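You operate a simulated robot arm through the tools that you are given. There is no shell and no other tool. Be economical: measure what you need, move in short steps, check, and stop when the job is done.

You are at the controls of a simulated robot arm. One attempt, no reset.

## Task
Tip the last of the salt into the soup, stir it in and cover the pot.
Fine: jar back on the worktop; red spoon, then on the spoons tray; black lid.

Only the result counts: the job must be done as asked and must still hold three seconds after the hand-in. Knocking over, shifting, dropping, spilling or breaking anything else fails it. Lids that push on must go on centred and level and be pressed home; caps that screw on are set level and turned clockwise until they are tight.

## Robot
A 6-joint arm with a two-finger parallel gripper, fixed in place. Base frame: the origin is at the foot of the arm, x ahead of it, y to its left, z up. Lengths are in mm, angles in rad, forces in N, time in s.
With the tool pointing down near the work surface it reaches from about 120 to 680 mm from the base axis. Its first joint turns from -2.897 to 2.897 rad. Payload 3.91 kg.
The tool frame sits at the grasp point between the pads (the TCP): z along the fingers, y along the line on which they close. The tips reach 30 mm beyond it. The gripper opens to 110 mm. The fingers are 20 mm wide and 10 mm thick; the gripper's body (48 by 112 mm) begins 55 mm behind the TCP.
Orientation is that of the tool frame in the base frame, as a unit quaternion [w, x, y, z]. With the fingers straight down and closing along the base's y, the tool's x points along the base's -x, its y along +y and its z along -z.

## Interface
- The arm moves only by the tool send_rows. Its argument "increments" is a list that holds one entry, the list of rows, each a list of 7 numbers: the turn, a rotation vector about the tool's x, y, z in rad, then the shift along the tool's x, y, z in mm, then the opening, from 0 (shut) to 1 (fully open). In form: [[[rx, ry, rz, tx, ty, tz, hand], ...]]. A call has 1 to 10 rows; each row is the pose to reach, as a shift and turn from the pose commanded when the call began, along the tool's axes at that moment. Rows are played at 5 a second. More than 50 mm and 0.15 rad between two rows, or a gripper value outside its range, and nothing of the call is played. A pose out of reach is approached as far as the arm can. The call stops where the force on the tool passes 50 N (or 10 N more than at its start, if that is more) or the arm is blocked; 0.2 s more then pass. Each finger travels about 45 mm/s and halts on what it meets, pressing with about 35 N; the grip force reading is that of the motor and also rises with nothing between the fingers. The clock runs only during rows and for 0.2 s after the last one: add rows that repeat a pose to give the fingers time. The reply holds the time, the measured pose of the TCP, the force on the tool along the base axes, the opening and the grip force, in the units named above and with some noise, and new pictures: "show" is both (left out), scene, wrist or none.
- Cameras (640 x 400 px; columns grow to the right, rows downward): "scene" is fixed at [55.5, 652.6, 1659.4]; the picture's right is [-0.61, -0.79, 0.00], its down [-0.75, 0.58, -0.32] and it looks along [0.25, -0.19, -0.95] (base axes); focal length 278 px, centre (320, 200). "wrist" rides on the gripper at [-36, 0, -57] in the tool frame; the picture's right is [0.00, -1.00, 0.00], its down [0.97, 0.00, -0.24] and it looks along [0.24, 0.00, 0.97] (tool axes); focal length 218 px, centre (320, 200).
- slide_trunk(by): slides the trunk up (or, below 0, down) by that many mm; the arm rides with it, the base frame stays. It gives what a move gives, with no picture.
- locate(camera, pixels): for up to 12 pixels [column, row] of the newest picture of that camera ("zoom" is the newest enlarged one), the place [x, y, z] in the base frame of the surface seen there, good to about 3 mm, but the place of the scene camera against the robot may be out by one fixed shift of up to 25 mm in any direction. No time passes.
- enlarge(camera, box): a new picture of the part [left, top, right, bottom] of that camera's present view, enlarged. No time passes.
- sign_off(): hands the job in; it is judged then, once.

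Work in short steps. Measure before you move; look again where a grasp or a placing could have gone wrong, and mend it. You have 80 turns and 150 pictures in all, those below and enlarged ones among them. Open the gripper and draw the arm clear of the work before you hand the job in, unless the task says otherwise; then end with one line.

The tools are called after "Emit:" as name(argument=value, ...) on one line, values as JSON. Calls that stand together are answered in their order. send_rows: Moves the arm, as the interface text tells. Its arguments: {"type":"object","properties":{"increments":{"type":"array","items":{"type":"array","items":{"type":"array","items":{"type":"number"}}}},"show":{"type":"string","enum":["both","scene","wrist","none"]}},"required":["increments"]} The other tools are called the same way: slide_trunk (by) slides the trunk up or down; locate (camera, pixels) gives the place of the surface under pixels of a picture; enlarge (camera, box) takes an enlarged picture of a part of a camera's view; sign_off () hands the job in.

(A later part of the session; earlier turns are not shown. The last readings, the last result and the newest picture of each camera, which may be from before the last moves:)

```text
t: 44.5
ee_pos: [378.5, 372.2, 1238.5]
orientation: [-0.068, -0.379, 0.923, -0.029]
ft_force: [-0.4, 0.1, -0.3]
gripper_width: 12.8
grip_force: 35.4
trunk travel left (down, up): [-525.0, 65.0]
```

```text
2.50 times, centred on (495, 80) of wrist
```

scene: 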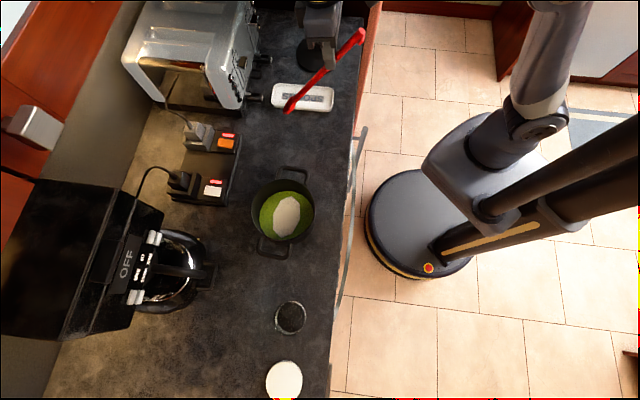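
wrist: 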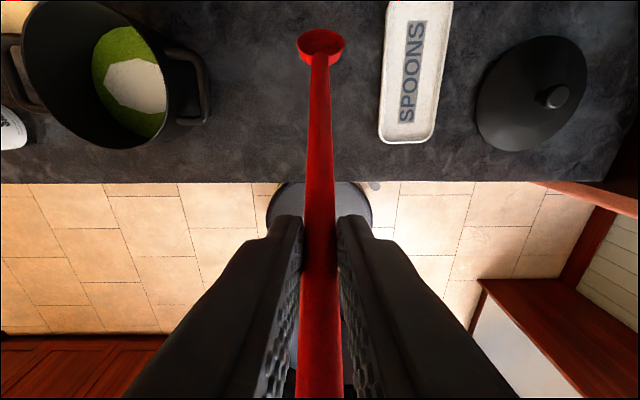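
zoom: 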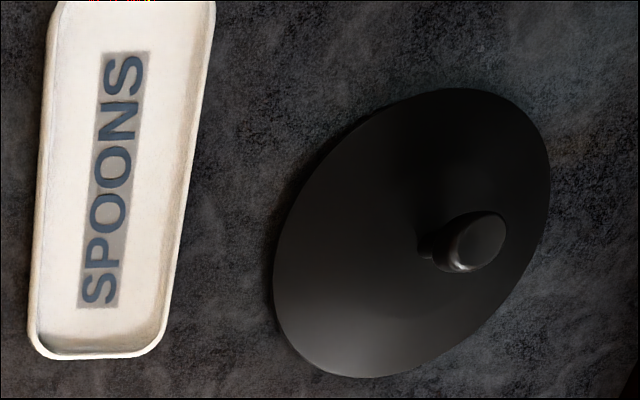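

The bowl tip is about 108 mm ahead of and 200 mm below the TCP, and the pot centre fits (252,601) with R≈75. I'll move the spoon over the pot.

Emit:
send_rows(increments=[[[0, 0, 0, 6, 42, 1, 0], [0, 0, 0, 12, 84, 2, 0], [0, 0, 0, 18, 126, 3, 0], [0, 0, 0, 24, 168, 4, 0], [0, 0, 0, 30, 210, 4.5, 0], [0, 0, 0, 36.8, 251.6, 5, 0], [0, 0, 0, 36.8, 251.6, 5, 0]]])

```text
t: 46.1
ee_pos: [174.4, 524.8, 1240.0]
orientation: [-0.067, -0.379, 0.923, -0.027]
ft_force: [0.3, 0.5, 0.0]
gripper_width: 12.9
grip_force: 34.9
trunk travel left (down, up): [-525.0, 65.0]
```

scene: 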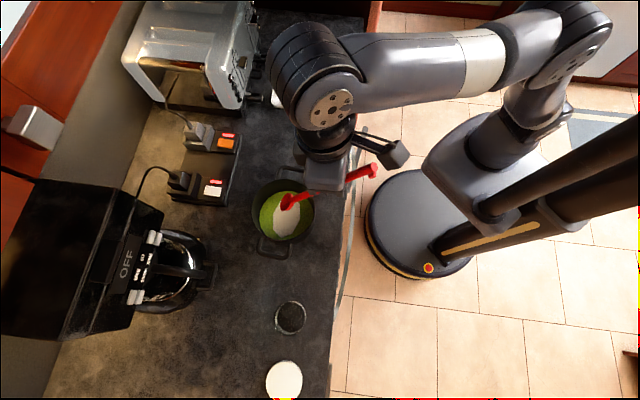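
wrist: 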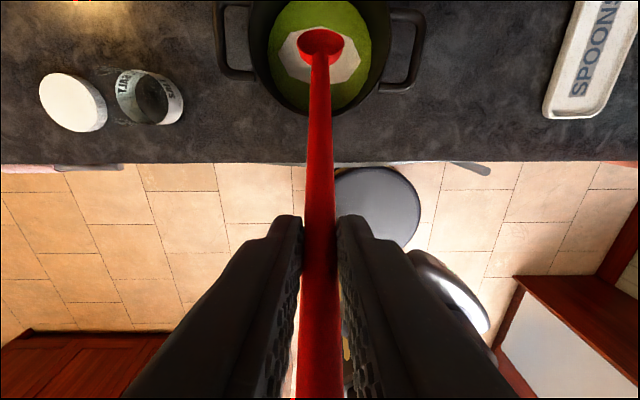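

The bowl is over the pot centre. I'll lower it 100 mm, then look.

Emit:
send_rows(increments=[[[0, 0, 0, -5, 0, 33, 0], [0, 0, 0, -10, 0, 66, 0], [0, 0, 0, -14.7, 0, 99.1, 0], [0, 0, 0, -14.7, 0, 99.1, 0]]])

Emit:
locate(camera="wrist", pixels=[[319, 30], [320, 43], [280, 50], [345, 60], [320, 120]])

Emit:
enlarge(camera="scene", box=[230, 150, 350, 270])

```text
t: 47.1
ee_pos: [176.2, 525.4, 1138.6]
orientation: [-0.067, -0.379, 0.923, -0.028]
ft_force: [0.3, -0.7, -1.1]
gripper_width: 12.8
grip_force: 35.0
trunk travel left (down, up): [-525.0, 65.0]
```

scene: 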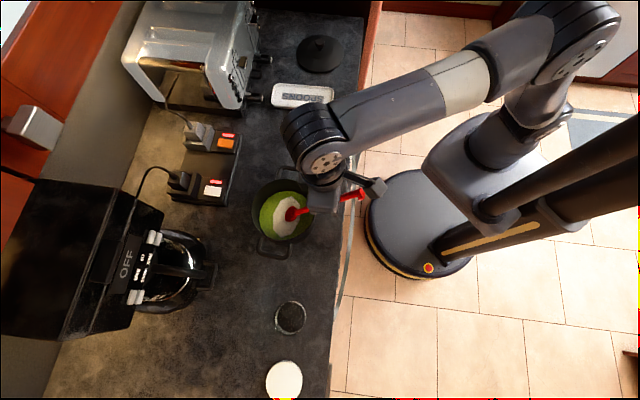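
wrist: 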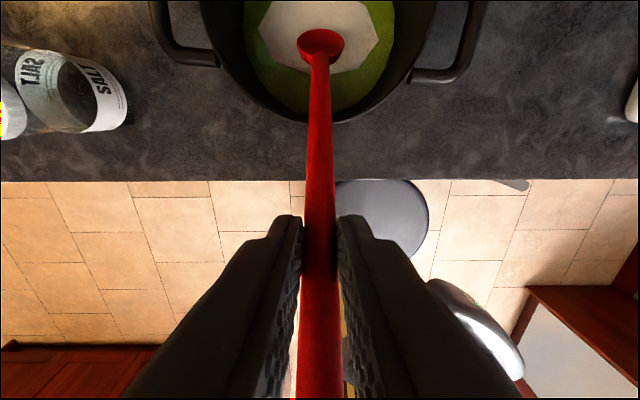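

```text
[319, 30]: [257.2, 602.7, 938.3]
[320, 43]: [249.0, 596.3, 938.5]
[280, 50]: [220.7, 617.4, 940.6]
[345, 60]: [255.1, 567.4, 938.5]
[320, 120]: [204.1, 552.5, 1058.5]
```

```text
3.33 times, centred on (290, 210) of scene
```

zoom: 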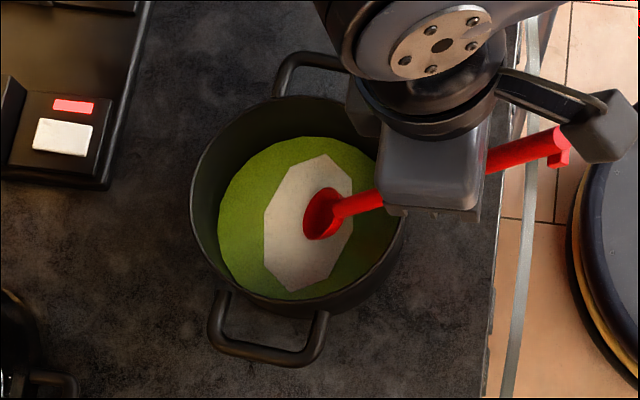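

The bowl sits at the soup surface (z≈938) in the middle. I'll lower another 12 mm into the soup and watch the force.

Emit:
send_rows(increments=[[[0, 0, 0, -0.6, 0, 4, 0], [0, 0, 0, -1.2, 0, 8, 0], [0, 0, 0, -1.8, 0, 11.9, 0], [0, 0, 0, -1.8, 0, 11.9, 0]]], show="none")

```text
t: 48.1
ee_pos: [175.5, 524.5, 1125.7]
orientation: [-0.066, -0.379, 0.922, -0.028]
ft_force: [-0.2, -0.5, -0.7]
gripper_width: 12.9
grip_force: 34.4
trunk travel left (down, up): [-525.0, 65.0]
```

No contact yet. I'll stir one full circle of 30 mm radius and check.

Emit:
send_rows(increments=[[[0, 0, 0, 0, 30, 0, 0], [0, 0, 0, -17.4, 24.3, -2.6, 0], [0, 0, 0, -28.2, 9.3, -4.2, 0], [0, 0, 0, -28.2, -9.3, -4.2, 0], [0, 0, 0, -17.4, -24.3, -2.6, 0], [0, 0, 0, 0, -30, 0, 0], [0, 0, 0, 17.4, -24.3, 2.6, 0], [0, 0, 0, 28.2, -9.3, 4.2, 0], [0, 0, 0, 28.2, 9.3, 4.2, 0], [0, 0, 0, 17.4, 24.3, 2.6, 0]]])

```text
t: 50.3
ee_pos: [145.5, 530.0, 1126.3]
orientation: [-0.067, -0.379, 0.923, -0.029]
ft_force: [-0.4, -0.2, -1.1]
gripper_width: 12.7
grip_force: 34.8
trunk travel left (down, up): [-525.0, 65.0]
```

scene: 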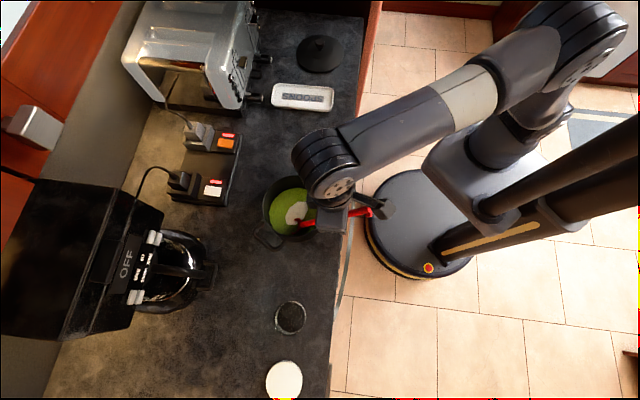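
wrist: 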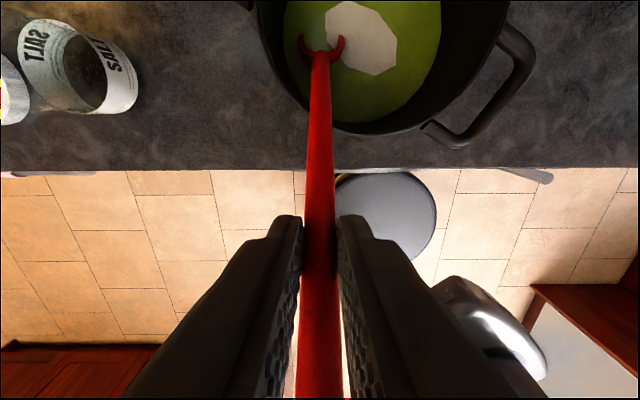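

The salt patch shrank, but the pot seems to have shifted a little towards the robot, because the handle touched the near rim. I'll return the spoon to the circle centre and measure the pot.

Emit:
send_rows(increments=[[[0, 0, 0, -8.7, -12, -1.3, 0], [0, 0, 0, -17.4, -24.3, -2.6, 0], [0, 0, 0, -17.4, -24.3, -2.6, 0]]])

Emit:
enlarge(camera="scene", box=[230, 150, 350, 270])

Emit:
enlarge(camera="wrist", box=[200, 0, 500, 180])

```text
t: 51.1
ee_pos: [173.0, 525.7, 1127.7]
orientation: [-0.066, -0.379, 0.922, -0.028]
ft_force: [0.0, 0.7, -0.6]
gripper_width: 12.9
grip_force: 34.8
trunk travel left (down, up): [-525.0, 65.0]
```

scene: 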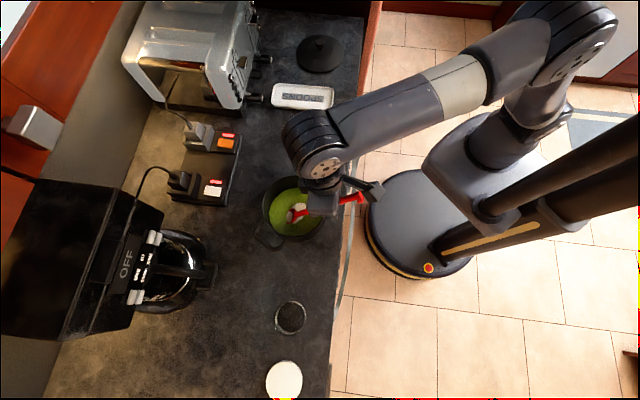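
wrist: 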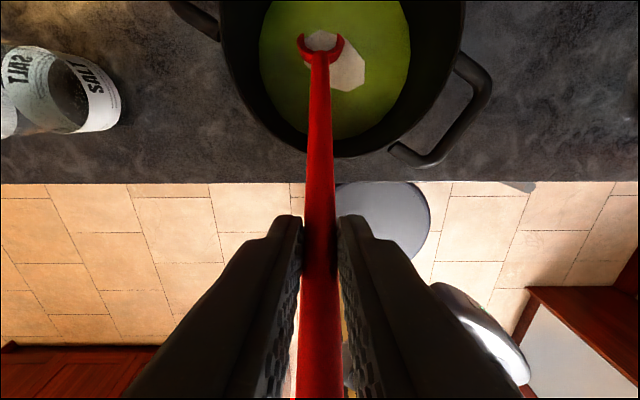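

```text
3.33 times, centred on (290, 210) of scene
```

zoom: 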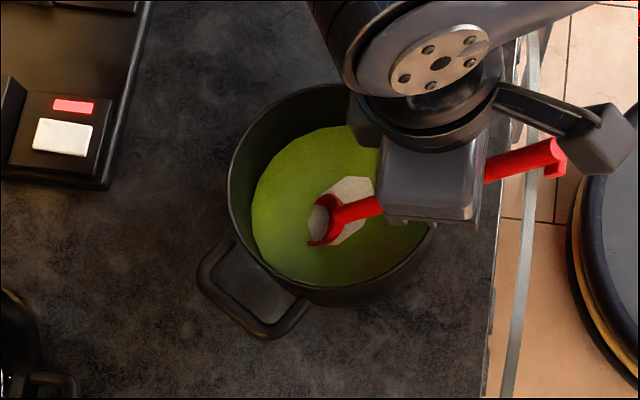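

```text
2.13 times, centred on (350, 90) of wrist
```

zoom: 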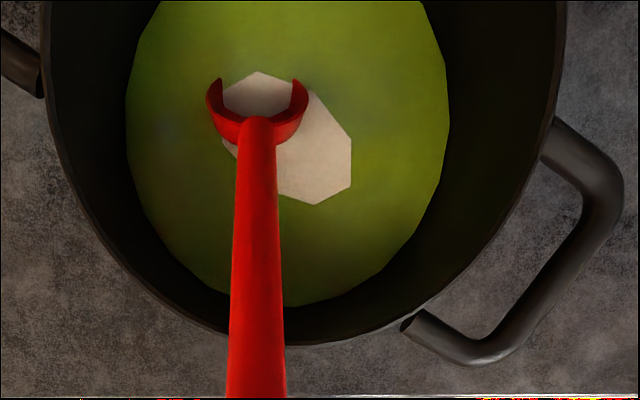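

The pot slid roughly 25 mm towards the robot and turned slightly. I'll locate the rim to get its current centre.

Emit:
locate(camera="wrist", pixels=[[221, 30], [233, 80], [260, 124], [360, 155], [420, 120], [450, 70], [463, 20], [345, 60], [275, 20], [320, 30]])

```text
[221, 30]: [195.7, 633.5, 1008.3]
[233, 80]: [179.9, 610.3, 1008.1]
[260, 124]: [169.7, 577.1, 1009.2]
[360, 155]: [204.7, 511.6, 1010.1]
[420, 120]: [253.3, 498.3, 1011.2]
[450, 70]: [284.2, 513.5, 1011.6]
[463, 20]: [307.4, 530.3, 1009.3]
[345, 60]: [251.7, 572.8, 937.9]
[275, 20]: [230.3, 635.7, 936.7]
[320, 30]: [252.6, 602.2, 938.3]
```

The pot centre is now about (244,575). I'll stir with a smaller circle biased to the far side, so the handle stays clear of the near rim.

Emit:
send_rows(increments=[[[0, 0, 0, -12.9, 7.8, -1.9, 0], [0, 0, 0, -22.7, -3.2, -3.4, 0], [0, 0, 0, -24.3, -18, -3.6, 0], [0, 0, 0, -16.9, -30.8, -2.5, 0], [0, 0, 0, -3.5, -36.9, -0.5, 0], [0, 0, 0, 10.9, -33.8, 1.6, 0], [0, 0, 0, 20.7, -22.8, 3.1, 0], [0, 0, 0, 22.3, -8, 3.3, 0], [0, 0, 0, 15, 4.8, 2.2, 0], [0, 0, 0, 1.5, 10.9, 0.2, 0]]])

```text
t: 53.3
ee_pos: [167.5, 531.0, 1127.6]
orientation: [-0.067, -0.38, 0.922, -0.029]
ft_force: [-0.5, 0.5, -0.5]
gripper_width: 12.7
grip_force: 34.7
trunk travel left (down, up): [-525.0, 65.0]
```

scene: 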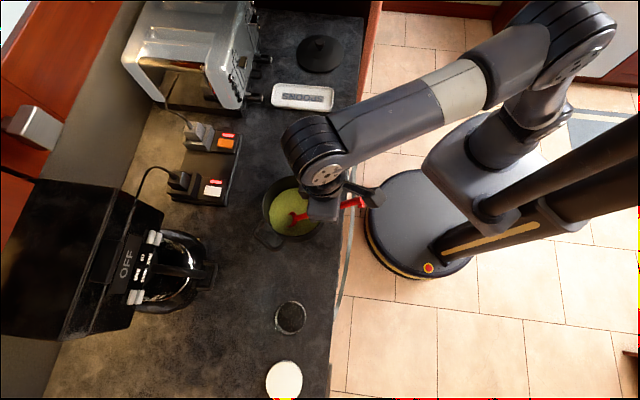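
wrist: 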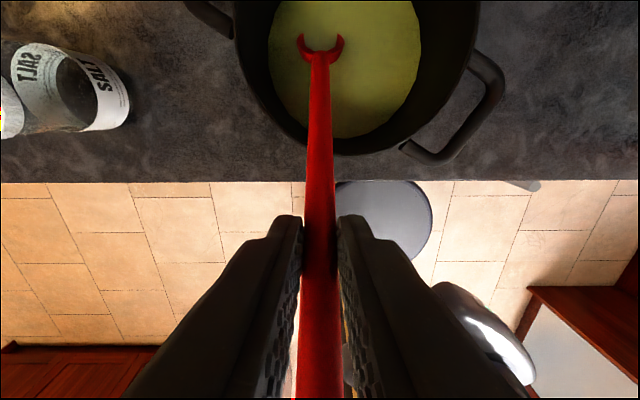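

The salt patch is gone and the soup has a uniform, lighter colour. I'll do one more circle to be sure, ending centred.

Emit:
send_rows(increments=[[[0, 0, 0, -14.4, -3.1, -2.1, 0], [0, 0, 0, -24.2, -14.1, -3.6, 0], [0, 0, 0, -25.8, -28.9, -3.8, 0], [0, 0, 0, -18.4, -41.7, -2.8, 0], [0, 0, 0, -5, -47.8, -0.7, 0], [0, 0, 0, 9.4, -44.7, 1.4, 0], [0, 0, 0, 19.2, -33.7, 2.9, 0], [0, 0, 0, 20.8, -18.9, 3.1, 0], [0, 0, 0, 10, -18, 1.5, 0], [0, 0, 0, -2.5, -24, -0.4, 0]]])

Emit:
enlarge(camera="scene", box=[230, 150, 350, 270])

Emit:
locate(camera="wrist", pixels=[[319, 35], [320, 60], [319, 120]])

```text
t: 55.5
ee_pos: [184.7, 516.0, 1126.6]
orientation: [-0.067, -0.379, 0.923, -0.028]
ft_force: [-0.4, 0.3, -0.4]
gripper_width: 12.9
grip_force: 35.1
trunk travel left (down, up): [-525.0, 65.0]
```

scene: 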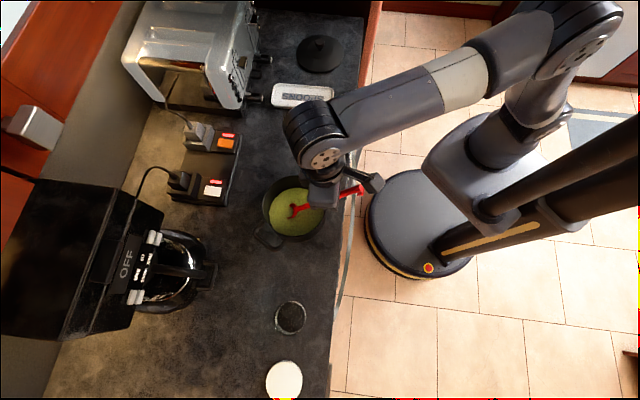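
wrist: 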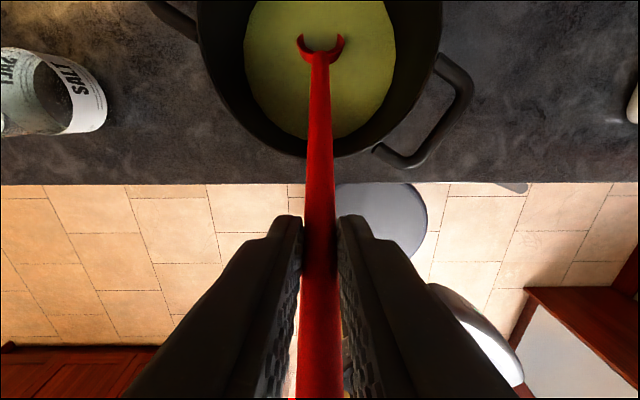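

```text
3.33 times, centred on (290, 210) of scene
```

zoom: 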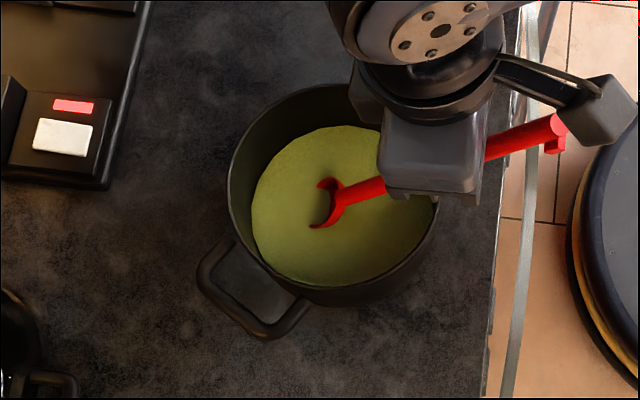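

```text
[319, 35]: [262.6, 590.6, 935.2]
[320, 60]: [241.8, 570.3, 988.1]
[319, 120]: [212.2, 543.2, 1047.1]
```

The salt is stirred in. Before leaving the pot I'll push it gently back towards its original place, with the bowl against the far inner wall, in slow steps.

Emit:
send_rows(increments=[[[0, 0, 0, -7, 11, -1, 0], [0, 0, 0, -14, 22, -2, 0], [0, 0, 0, -19, 25, -2.8, 0], [0, 0, 0, -24, 28, -3.6, 0], [0, 0, 0, -29, 31, -4.3, 0], [0, 0, 0, -34, 34, -5, 0], [0, 0, 0, -39, 36.5, -5.8, 0], [0, 0, 0, -44, 39, -6.5, 0]]])

Emit:
enlarge(camera="scene", box=[230, 150, 350, 270])

```text
t: 57.3
ee_pos: [188.9, 574.2, 1127.7]
orientation: [-0.067, -0.379, 0.923, -0.028]
ft_force: [-2.3, -4.0, 2.5]
gripper_width: 12.8
grip_force: 35.2
trunk travel left (down, up): [-525.0, 65.0]
```

scene: 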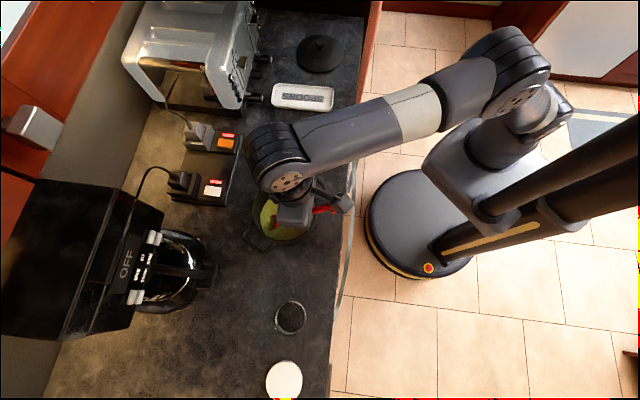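
wrist: 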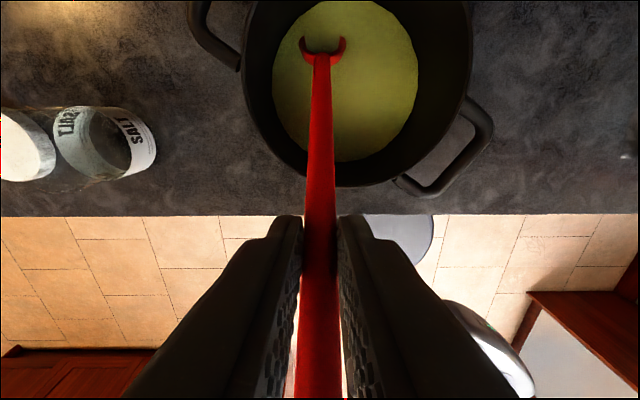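

```text
3.33 times, centred on (290, 210) of scene
```

zoom: 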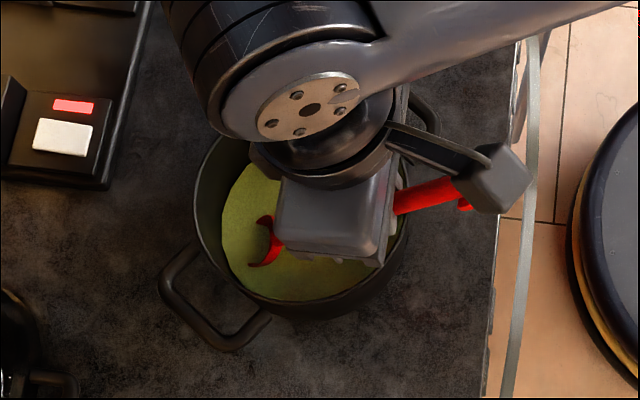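

The pot is nearly back, with its left edge at 194 against 190 originally. I'll measure the rim.

Emit:
locate(camera="wrist", pixels=[[244, 60], [255, 110], [290, 165], [370, 186], [430, 150], [462, 100], [471, 50], [257, 8]])

```text
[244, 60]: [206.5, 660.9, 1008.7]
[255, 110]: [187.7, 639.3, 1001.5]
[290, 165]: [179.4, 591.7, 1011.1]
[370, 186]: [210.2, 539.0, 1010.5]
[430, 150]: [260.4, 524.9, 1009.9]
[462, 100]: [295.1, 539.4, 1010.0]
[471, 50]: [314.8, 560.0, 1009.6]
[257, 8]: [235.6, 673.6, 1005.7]
```

The pot centre is at (253,600), restored. I'll ease the spoon off the wall and raise it straight out.

Emit:
send_rows(increments=[[[0, 0, 0, 12, -8, 1.8, 0], [0, 0, 0, 24, -16, 3.6, 0], [0, 0, 0, 28, -16, -23, 0], [0, 0, 0, 33, -16, -56, 0], [0, 0, 0, 38, -16, -92, 0], [0, 0, 0, 43, -16, -125, 0], [0, 0, 0, 43, -16, -125, 0]]])

Emit:
enlarge(camera="scene", box=[230, 150, 350, 270])

```text
t: 58.9
ee_pos: [177.0, 527.9, 1235.7]
orientation: [-0.066, -0.379, 0.923, -0.027]
ft_force: [0.2, 0.1, -0.3]
gripper_width: 13.0
grip_force: 34.6
out of reach, approached as far as the arm can: row 5, 6, 7
trunk travel left (down, up): [-525.0, 65.0]
```

scene: 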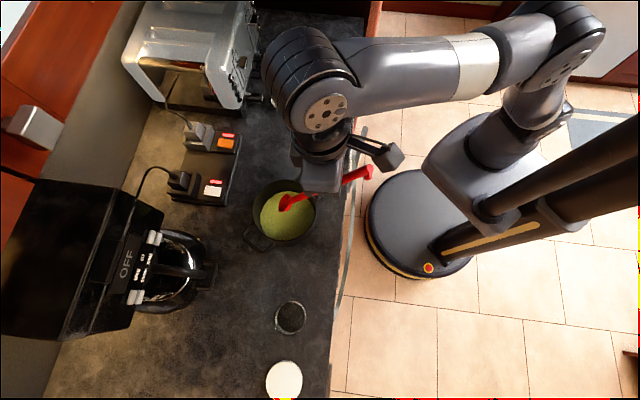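
wrist: 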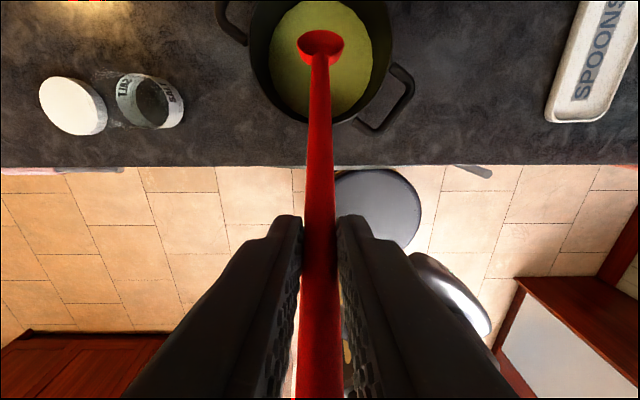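

```text
3.33 times, centred on (290, 210) of scene
```

zoom: 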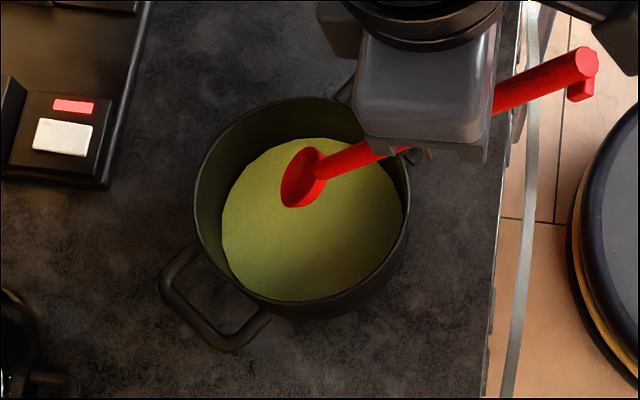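

The soup is uniform and the spoon is clear. I'll carry it back towards the tray side and level it.

Emit:
send_rows(increments=[[[0, 0, 0, -6, -42, 0, 0], [0, 0, 0, -12, -84, 0, 0], [0, 0, 0, -18, -126, 0, 0], [0, 0, 0, -24, -168, 0, 0], [0, 0, 0, -30, -210, 0, 0], [0, 0, 0, -36.8, -251.6, 0, 0], [0, -0.14, 0, -36.8, -251.6, 0, 0], [0, -0.28, 0, -36.8, -251.6, 0, 0], [0, -0.42, 0, -36.8, -251.6, 0, 0], [0, -0.56, 0, -36.8, -251.6, 0, 0]]])

```text
t: 61.1
ee_pos: [380.3, 376.7, 1232.3]
orientation: [0.192, -0.373, 0.904, 0.079]
ft_force: [0.1, 0.3, -0.8]
gripper_width: 12.7
grip_force: 34.7
trunk travel left (down, up): [-525.0, 65.0]
```

scene: 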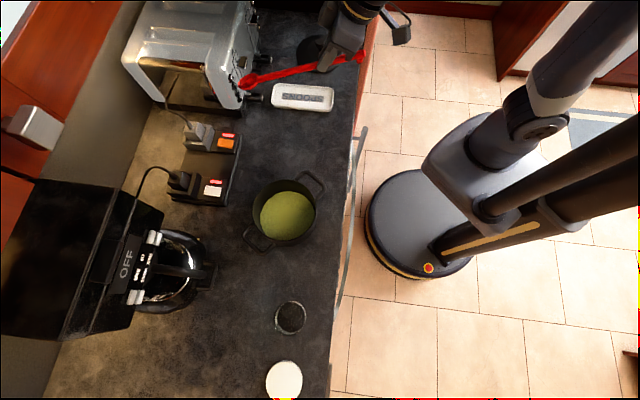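
wrist: 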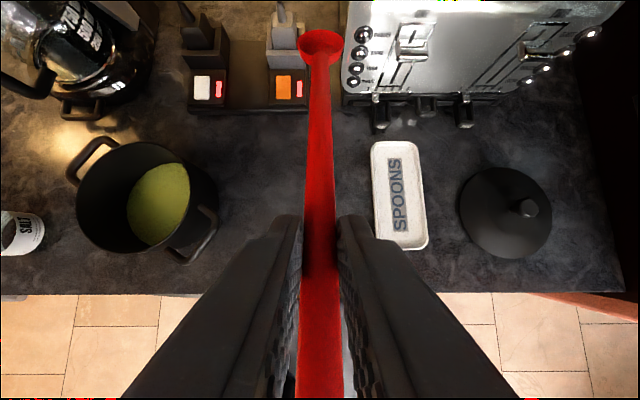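

Good view from above. I'll measure the tray corners, the toaster levers and the lid.

Emit:
enlarge(camera="wrist", box=[340, 80, 560, 270])

Emit:
locate(camera="wrist", pixels=[[373, 145], [412, 143], [426, 246], [380, 240], [393, 143], [403, 246], [392, 160], [400, 230], [381, 125], [465, 122], [527, 208], [416, 160]])

```text
2.11 times, centred on (450, 175) of wrist
```

zoom: 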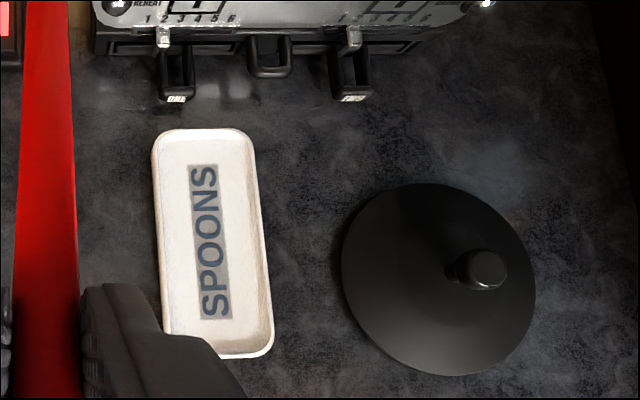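

```text
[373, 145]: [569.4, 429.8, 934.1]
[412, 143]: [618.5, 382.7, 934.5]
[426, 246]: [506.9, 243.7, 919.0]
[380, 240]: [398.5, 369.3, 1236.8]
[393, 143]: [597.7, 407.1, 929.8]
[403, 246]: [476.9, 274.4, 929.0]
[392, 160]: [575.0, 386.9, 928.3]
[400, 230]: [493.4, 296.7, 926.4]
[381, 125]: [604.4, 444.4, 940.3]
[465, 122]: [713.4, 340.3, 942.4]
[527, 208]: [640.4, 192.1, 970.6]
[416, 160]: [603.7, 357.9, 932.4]
```

The tray axis runs from about (480,272) to (595,407), heading about 49.6°, floor z≈926 and rim ≈934. I'll finish levelling the spoon and move so its bowl will sit just inside the tray's far end.

Emit:
send_rows(increments=[[[0, -0.085, 0, 15.4, -30, 7.8, 0], [0, -0.17, 0, 30.8, -60, 15.6, 0], [0, -0.255, 0, 46.3, -90, 23.4, 0], [0, -0.34, 0, 61.7, -120, 31.2, 0], [0, -0.42, 0, 77.2, -149, 39, 0], [0, -0.42, 0, 77.2, -149, 39, 0]]], show="none")

```text
t: 62.5
ee_pos: [447.4, 230.2, 1163.1]
orientation: [0.376, -0.347, 0.845, 0.154]
ft_force: [-0.9, 0.0, -0.5]
gripper_width: 12.6
grip_force: 34.8
trunk travel left (down, up): [-525.0, 65.0]
```

Now I'll yaw about 4.8° to match the tray's axis and check the alignment.

Emit:
send_rows(increments=[[[-0.0615, 0, -0.0556, 0, 0, 0, 0], [-0.0615, 0, -0.0556, 0, 0, 0, 0]]])

Emit:
locate(camera="wrist", pixels=[[321, 45], [320, 32], [319, 120], [320, 180]])

```text
t: 63.1
ee_pos: [448.1, 230.6, 1164.2]
orientation: [0.368, -0.383, 0.83, 0.169]
ft_force: [-0.2, -0.3, -0.5]
gripper_width: 12.9
grip_force: 34.9
trunk travel left (down, up): [-525.0, 65.0]
```

scene: 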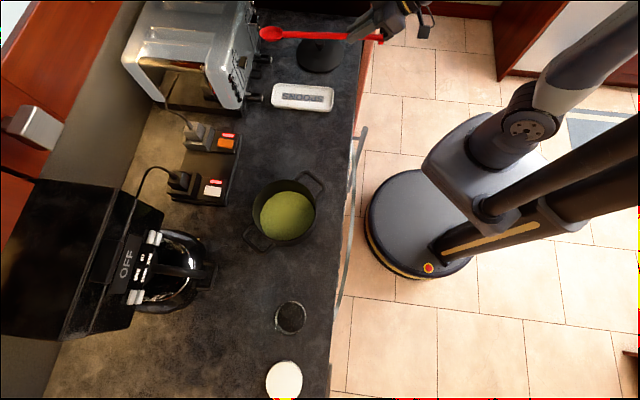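
wrist: 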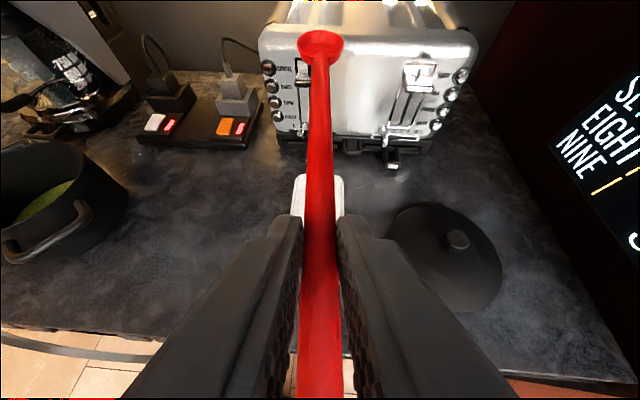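

```text
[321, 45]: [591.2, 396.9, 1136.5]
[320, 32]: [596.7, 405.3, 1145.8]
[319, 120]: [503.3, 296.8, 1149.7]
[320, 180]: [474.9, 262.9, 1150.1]
```

The spoon is level and aligned over the tray, with the tip at (597,405). I'll lower the trunk 190 mm.

Emit:
slide_trunk(by=-190)

Emit:
send_rows(increments=[[[0, 0, 0, 0, 0, 0, 0]]])

```text
t: 65.2
ee_pos: [447.7, 230.5, 973.7]
orientation: [0.368, -0.383, 0.83, 0.169]
ft_force: [-0.8, 0.8, 0.0]
gripper_width: 12.8
grip_force: 34.7
trunk travel left (down, up): [-335.0, 255.0]
```

```text
t: 65.6
ee_pos: [447.3, 230.9, 973.3]
orientation: [0.369, -0.383, 0.83, 0.169]
ft_force: [-0.3, -1.3, -0.6]
gripper_width: 13.1
grip_force: 35.1
trunk travel left (down, up): [-335.0, 255.0]
```

scene: 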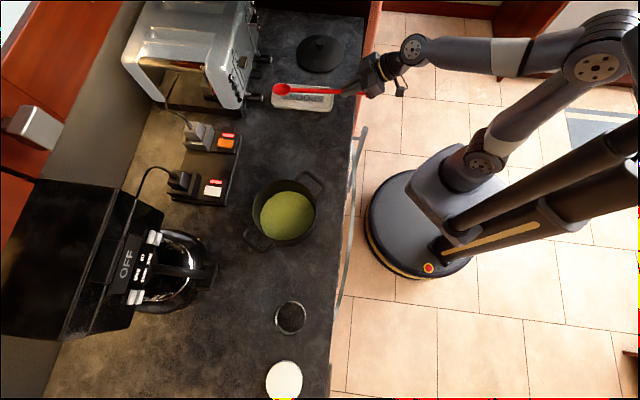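
wrist: 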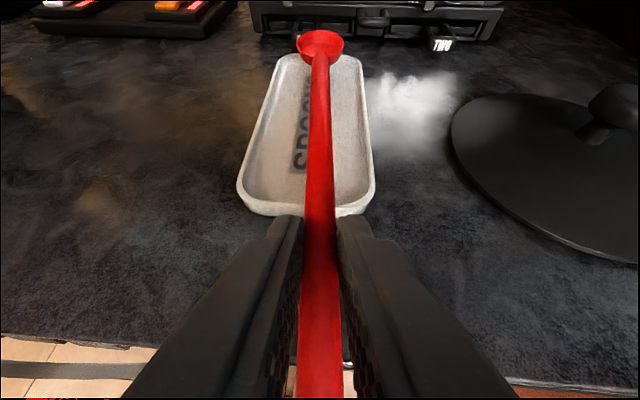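

The bowl is above the tray's far end. I'll zoom in to check it sits inside the far rim.

Emit:
enlarge(camera="wrist", box=[230, 0, 400, 110])

Emit:
locate(camera="wrist", pixels=[[350, 56], [290, 56], [320, 32], [321, 48], [353, 213], [260, 210], [345, 130], [356, 120]])

```text
3.64 times, centred on (315, 55) of wrist
```

zoom: 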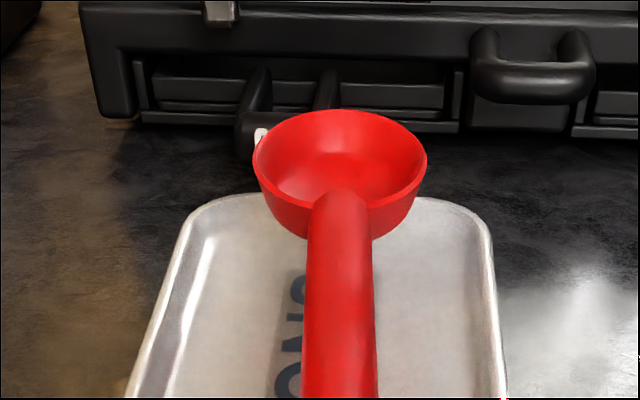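

```text
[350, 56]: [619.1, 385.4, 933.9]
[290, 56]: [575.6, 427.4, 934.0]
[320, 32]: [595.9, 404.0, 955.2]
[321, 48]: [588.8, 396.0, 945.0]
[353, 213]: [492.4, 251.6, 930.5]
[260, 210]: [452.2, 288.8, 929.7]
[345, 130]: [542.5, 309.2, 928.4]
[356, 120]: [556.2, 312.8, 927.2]
```

The bowl is a steep-sided cup whose tip is right at the far rim. I'll shift back 8 mm and lower 10 mm.

Emit:
send_rows(increments=[[[0, 0, 0, 5.4, 0, -6, 0], [0, 0, 0, 9, 0, -2.6, 0], [0, 0, 0, 12.8, 0, 0.7, 0], [0, 0, 0, 12.8, 0, 0.7, 0]]], show="none")

Emit:
send_rows(increments=[[[0, 0, 0, 0.75, 0, 0.67, 0], [0, 0, 0, 1.5, 0, 1.35, 0], [0, 0, 0, 1.5, 0, 1.35, 0]]], show="wrist")

```text
t: 66.6
ee_pos: [440.9, 224.8, 963.9]
orientation: [0.368, -0.383, 0.83, 0.169]
ft_force: [0.7, 0.2, -0.9]
gripper_width: 12.9
grip_force: 35.1
trunk travel left (down, up): [-335.0, 255.0]
```

```text
t: 67.4
ee_pos: [443.2, 224.4, 962.6]
orientation: [0.368, -0.382, 0.831, 0.167]
ft_force: [-0.4, 0.3, -1.0]
gripper_width: 12.8
grip_force: 35.0
trunk travel left (down, up): [-335.0, 255.0]
```

wrist: 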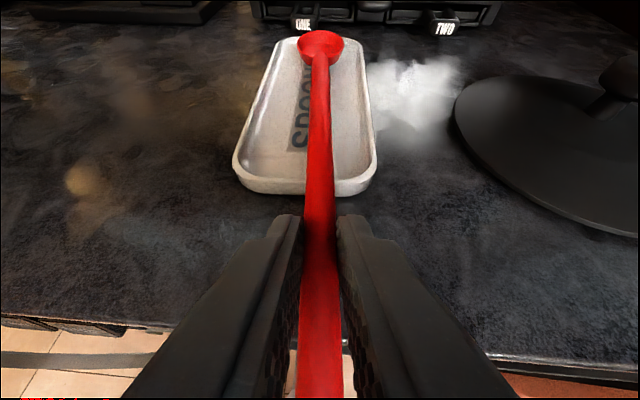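

I'll keep lowering in 1 mm steps until I feel contact.

Emit:
send_rows(increments=[[[0, 0, 0, 0.75, 0, 0.67, 0], [0, 0, 0, 1.5, 0, 1.35, 0], [0, 0, 0, 1.5, 0, 1.35, 0]]], show="none")

Emit:
send_rows(increments=[[[0, 0, 0, 0.75, 0, 0.67, 0], [0, 0, 0, 0.75, 0, 0.67, 0]]], show="none")

```text
t: 68.2
ee_pos: [443.0, 224.8, 961.9]
orientation: [0.37, -0.382, 0.83, 0.169]
ft_force: [1.3, 1.7, 9.2]
gripper_width: 13.0
grip_force: 34.7
trunk travel left (down, up): [-335.0, 255.0]
```

```text
t: 68.8
ee_pos: [441.5, 224.1, 960.0]
orientation: [0.37, -0.383, 0.83, 0.169]
ft_force: [1.8, 1.6, 16.7]
gripper_width: 13.0
grip_force: 35.3
trunk travel left (down, up): [-335.0, 255.0]
```

Contact shows at up to 17 N on the near rim. I'll unload by 2 mm, then open gently.

Emit:
send_rows(increments=[[[0, 0, 0, -1.3, 0, -1.2, 0], [0, 0, 0, -1.3, 0, -1.2, 0.14], [0, 0, 0, -1.3, 0, -1.2, 0.18], [0, 0, 0, -1.3, 0, -1.2, 0.25], [0, 0, 0, -1.3, 0, -1.2, 0.35], [0, 0, 0, -1.3, 0, -1.2, 0.45], [0, 0, 0, -1.3, 0, -1.2, 0.45]]])

Emit:
enlarge(camera="wrist", box=[220, 0, 400, 210])

Emit:
locate(camera="wrist", pixels=[[320, 380], [319, 280], [319, 180], [319, 100], [321, 38]])

```text
t: 70.4
ee_pos: [441.7, 225.0, 959.9]
orientation: [0.368, -0.384, 0.83, 0.169]
ft_force: [0.2, -0.9, -0.5]
gripper_width: 49.2
grip_force: 0.2
trunk travel left (down, up): [-335.0, 255.0]
```

scene: 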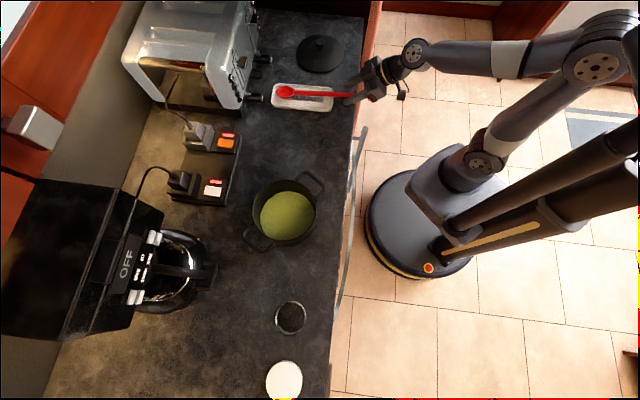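
wrist: 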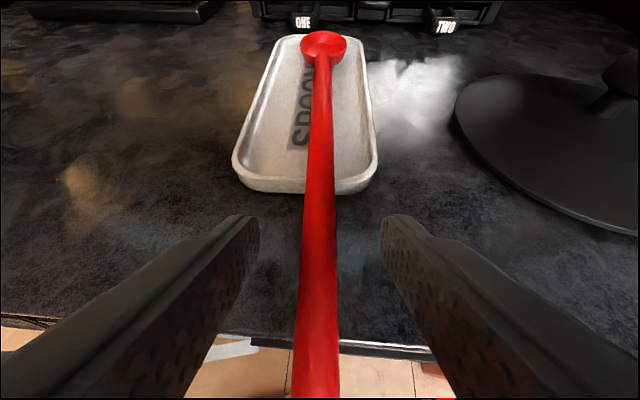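

```text
1.90 times, centred on (310, 105) of wrist
```

zoom: 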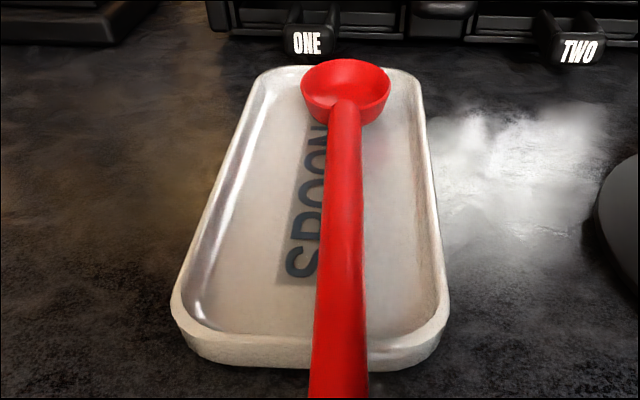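

```text
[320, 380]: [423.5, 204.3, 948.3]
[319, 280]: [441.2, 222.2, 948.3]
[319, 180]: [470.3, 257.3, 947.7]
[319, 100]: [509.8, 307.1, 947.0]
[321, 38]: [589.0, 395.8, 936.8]
```

The spoon rests level in the tray with the bowl inside. I'll back the open fingers off along the tool axis.

Emit:
send_rows(increments=[[[0, 0, 0, 0, 0, -15, 0.45], [0, 0, 0, 0, 0, -35, 0.45], [0, 0, 0, 0, 0, -65, 0.45], [0, 0, 0, 0, 0, -100, 0.45], [0, 0, 0, -30, 0, -127, 0.45], [0, 0, 0, -60, 0, -154, 0.45]]])

Emit:
slide_trunk(by=100)

```text
t: 71.8
ee_pos: [394.4, 170.4, 1110.1]
orientation: [0.369, -0.381, 0.831, 0.168]
ft_force: [-0.5, 0.8, -0.3]
gripper_width: 49.7
grip_force: 0.0
trunk travel left (down, up): [-335.0, 255.0]
```

scene: 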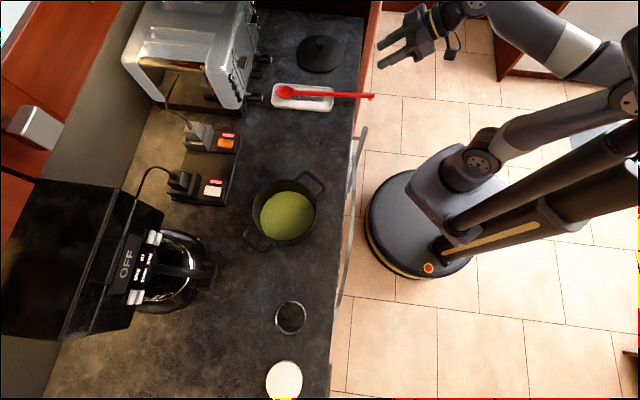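
wrist: 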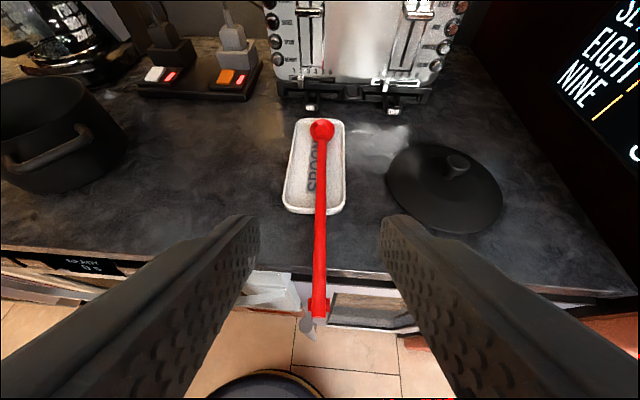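

```text
t: 73.2
ee_pos: [393.3, 170.5, 1209.5]
orientation: [0.368, -0.383, 0.83, 0.169]
ft_force: [-0.2, -0.3, -1.0]
gripper_width: 49.2
grip_force: 0.1
trunk travel left (down, up): [-435.0, 155.0]
```

Next I'll turn the tool to vertical and move above the lid area.

Emit:
send_rows(increments=[[[0, 0.139, 0, -8.4, -21, 16.8, 0.6], [0, 0.278, 0, -16.8, -42, 33.6, 0.6], [0, 0.417, 0, -25.2, -63, 50.4, 0.6], [0, 0.556, 0, -33.6, -84.6, 67.2, 0.6], [0, 0.695, 0, -42, -105.8, 84, 0.6], [0, 0.834, 0, -50.4, -126.9, 100.8, 0.6], [0, 0.834, 0, -50.4, -126.9, 100.8, 0.6]]])

```text
t: 74.8
ee_pos: [559.6, 169.4, 1178.6]
orientation: [-0.001, -0.418, 0.908, -0.001]
ft_force: [-0.3, -0.7, -0.4]
gripper_width: 66.4
grip_force: 0.0
trunk travel left (down, up): [-435.0, 155.0]
```

scene: 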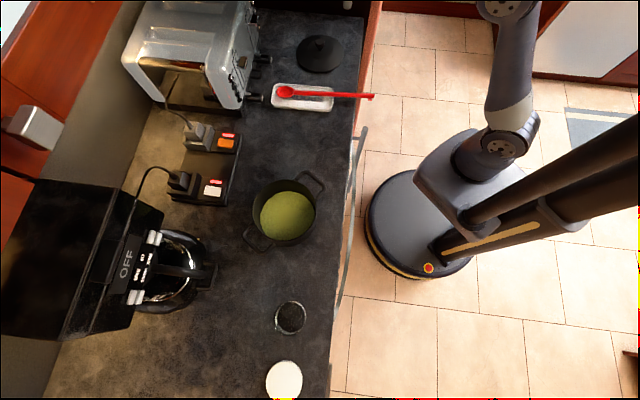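
wrist: 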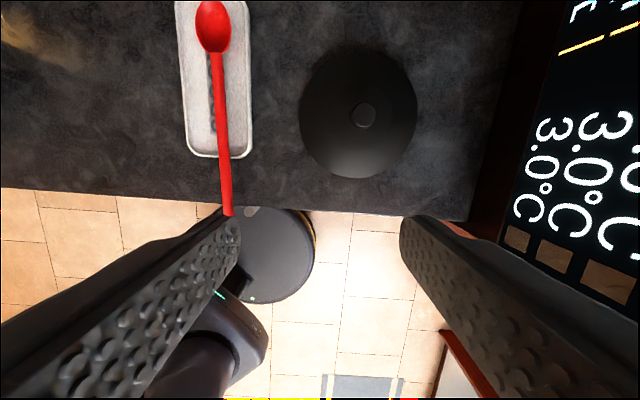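

The view down on the lid is good. I'll measure the knob and the lid edge.

Emit:
locate(camera="wrist", pixels=[[363, 112], [355, 120], [375, 115], [301, 115], [416, 110], [358, 50], [357, 177], [390, 120], [340, 120]])

Emit:
enlarge(camera="wrist", box=[280, 30, 440, 190])

```text
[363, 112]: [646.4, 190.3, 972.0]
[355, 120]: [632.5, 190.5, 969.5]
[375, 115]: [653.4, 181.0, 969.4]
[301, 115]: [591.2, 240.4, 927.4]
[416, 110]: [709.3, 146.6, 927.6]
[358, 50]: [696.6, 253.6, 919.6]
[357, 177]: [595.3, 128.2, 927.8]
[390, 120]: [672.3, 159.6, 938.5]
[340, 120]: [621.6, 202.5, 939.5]
```

```text
2.50 times, centred on (360, 110) of wrist
```

zoom: 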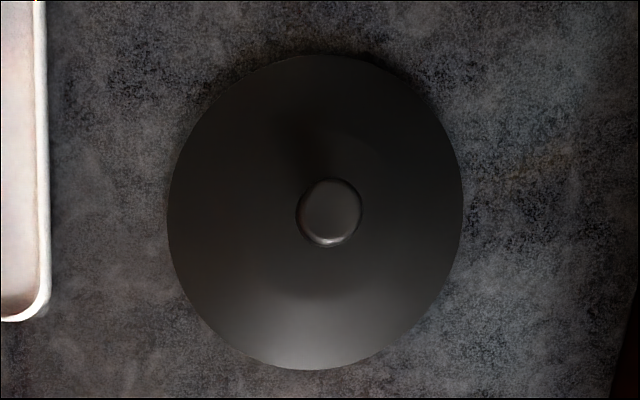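

The knob is centred near (645,191) with its top at z≈972 and a diameter of about 29. I'll move above it to z≈1030 and check.

Emit:
send_rows(increments=[[[0, 0, 0, -24, -17, 20, 0.6], [0, 0, 0, -48, -34, 40, 0.6], [0, 0, 0, -72, -50.7, 60, 0.6], [0, 0, 0, -72, -50.7, 105, 0.6], [0, 0, 0, -72, -50.7, 148, 0.6], [0, 0, 0, -72, -50.7, 148, 0.6]]])

```text
t: 76.2
ee_pos: [645.9, 191.8, 1031.0]
orientation: [0.001, -0.419, 0.908, -0.001]
ft_force: [0.6, 0.7, 0.4]
gripper_width: 66.1
grip_force: 0.0
trunk travel left (down, up): [-435.0, 155.0]
```

scene: 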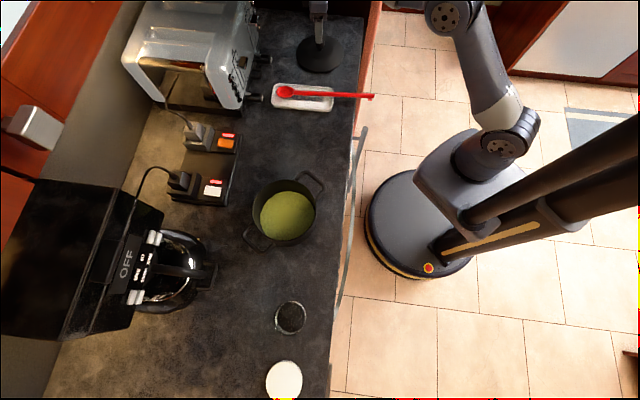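
wrist: 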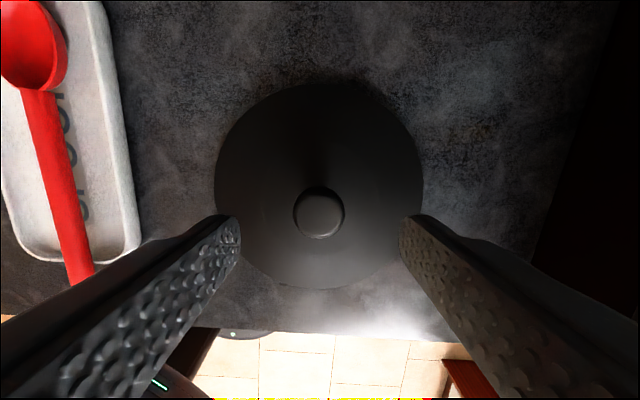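

The knob sits at (319,213), right on the tool axis. I'll descend 51 mm around it.

Emit:
send_rows(increments=[[[0, 0, 0, 0, 0, 20, 0.6], [0, 0, 0, 0, 0, 38, 0.6], [0, 0, 0, 0, 0, 51, 0.6], [0, 0, 0, 0, 0, 51, 0.6]]], show="wrist")

```text
t: 77.2
ee_pos: [646.8, 191.0, 981.1]
orientation: [0.001, -0.419, 0.908, -0.001]
ft_force: [0.3, 0.0, -0.1]
gripper_width: 66.0
grip_force: 0.2
trunk travel left (down, up): [-435.0, 155.0]
```

wrist: 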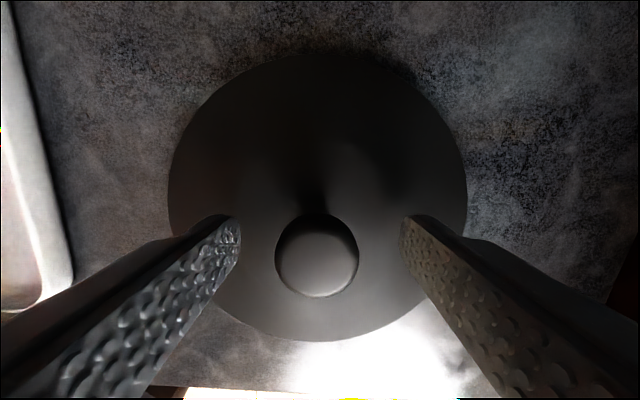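

The pads flank the knob with about 20 mm of overlap. I'll close.

Emit:
send_rows(increments=[[[0, 0, 0, 0, 0, 1.5, 0.45], [0, 0, 0, 0, 0, 1.5, 0.3], [0, 0, 0, 0, 0, 1.5, 0.15], [0, 0, 0, 0, 0, 1.5, 0.1], [0, 0, 0, 0, 0, 1.5, 0.1], [0, 0, 0, 0, 0, 1.5, 0.1]]], show="wrist")

```text
t: 78.5
ee_pos: [645.3, 190.0, 980.2]
orientation: [0.0, -0.419, 0.908, -0.001]
ft_force: [0.5, 0.2, 0.2]
gripper_width: 29.2
grip_force: 34.7
trunk travel left (down, up): [-435.0, 155.0]
```

wrist: 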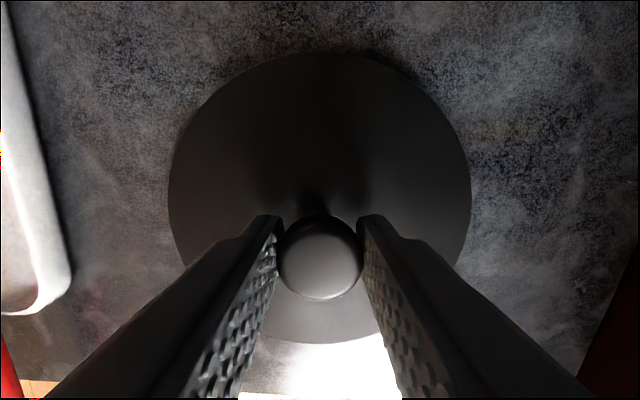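

The grip is 29.2 mm and 35 N. I'll lift 130 mm and carry the lid towards the pot.

Emit:
send_rows(increments=[[[0, 0, 0, 0, 0, -20, 0.1], [0, 0, 0, 0, 0, -55, 0.1], [0, 0, 0, 0, 0, -95, 0.1], [0, 0, 0, 0, 0, -130, 0.1], [0, 0, 0, -4, 40, -130, 0.1], [0, 0, 0, -8, 82, -130, 0.1], [0, 0, 0, -12, 124, -130, 0.1], [0, 0, 0, -16, 166, -130, 0.1], [0, 0, 0, -20, 208, -130, 0.1], [0, 0, 0, -25, 250, -130, 0.1]]])

```text
t: 80.8
ee_pos: [471.4, 374.3, 1108.5]
orientation: [0.001, -0.418, 0.908, -0.001]
ft_force: [0.7, -0.2, -1.9]
gripper_width: 29.0
grip_force: 34.6
trunk travel left (down, up): [-435.0, 155.0]
```

scene: 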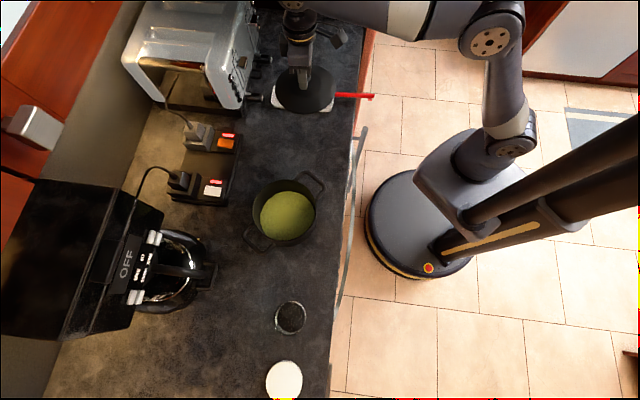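
wrist: 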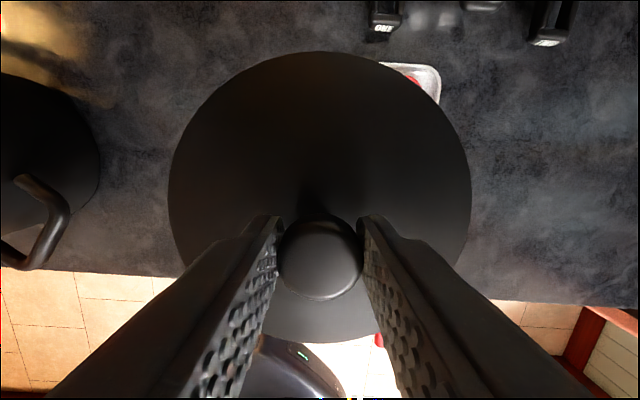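

The lid hangs level. I'll move on partway and re-measure the pot rim while it is still visible.

Emit:
send_rows(increments=[[[0, 0, 0, -4, 45, 0, 0.1], [0, 0, 0, -8, 90, 0, 0.1], [0, 0, 0, -12, 130, 0, 0.1], [0, 0, 0, -12, 130, 0, 0.1]]], show="wrist")

```text
t: 81.8
ee_pos: [380.0, 469.0, 1108.9]
orientation: [0.0, -0.418, 0.909, -0.001]
ft_force: [0.0, -0.3, -1.8]
gripper_width: 29.2
grip_force: 34.9
trunk travel left (down, up): [-435.0, 155.0]
```

wrist: 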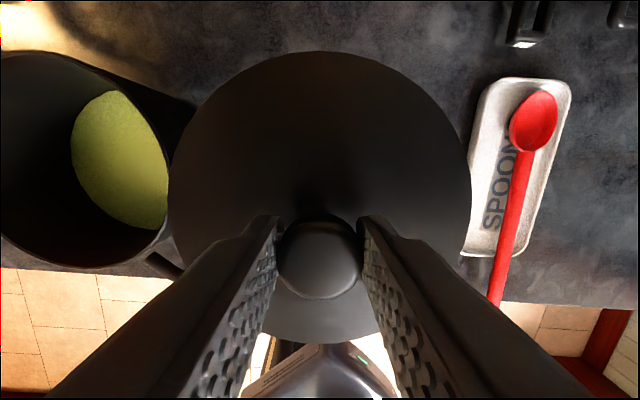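

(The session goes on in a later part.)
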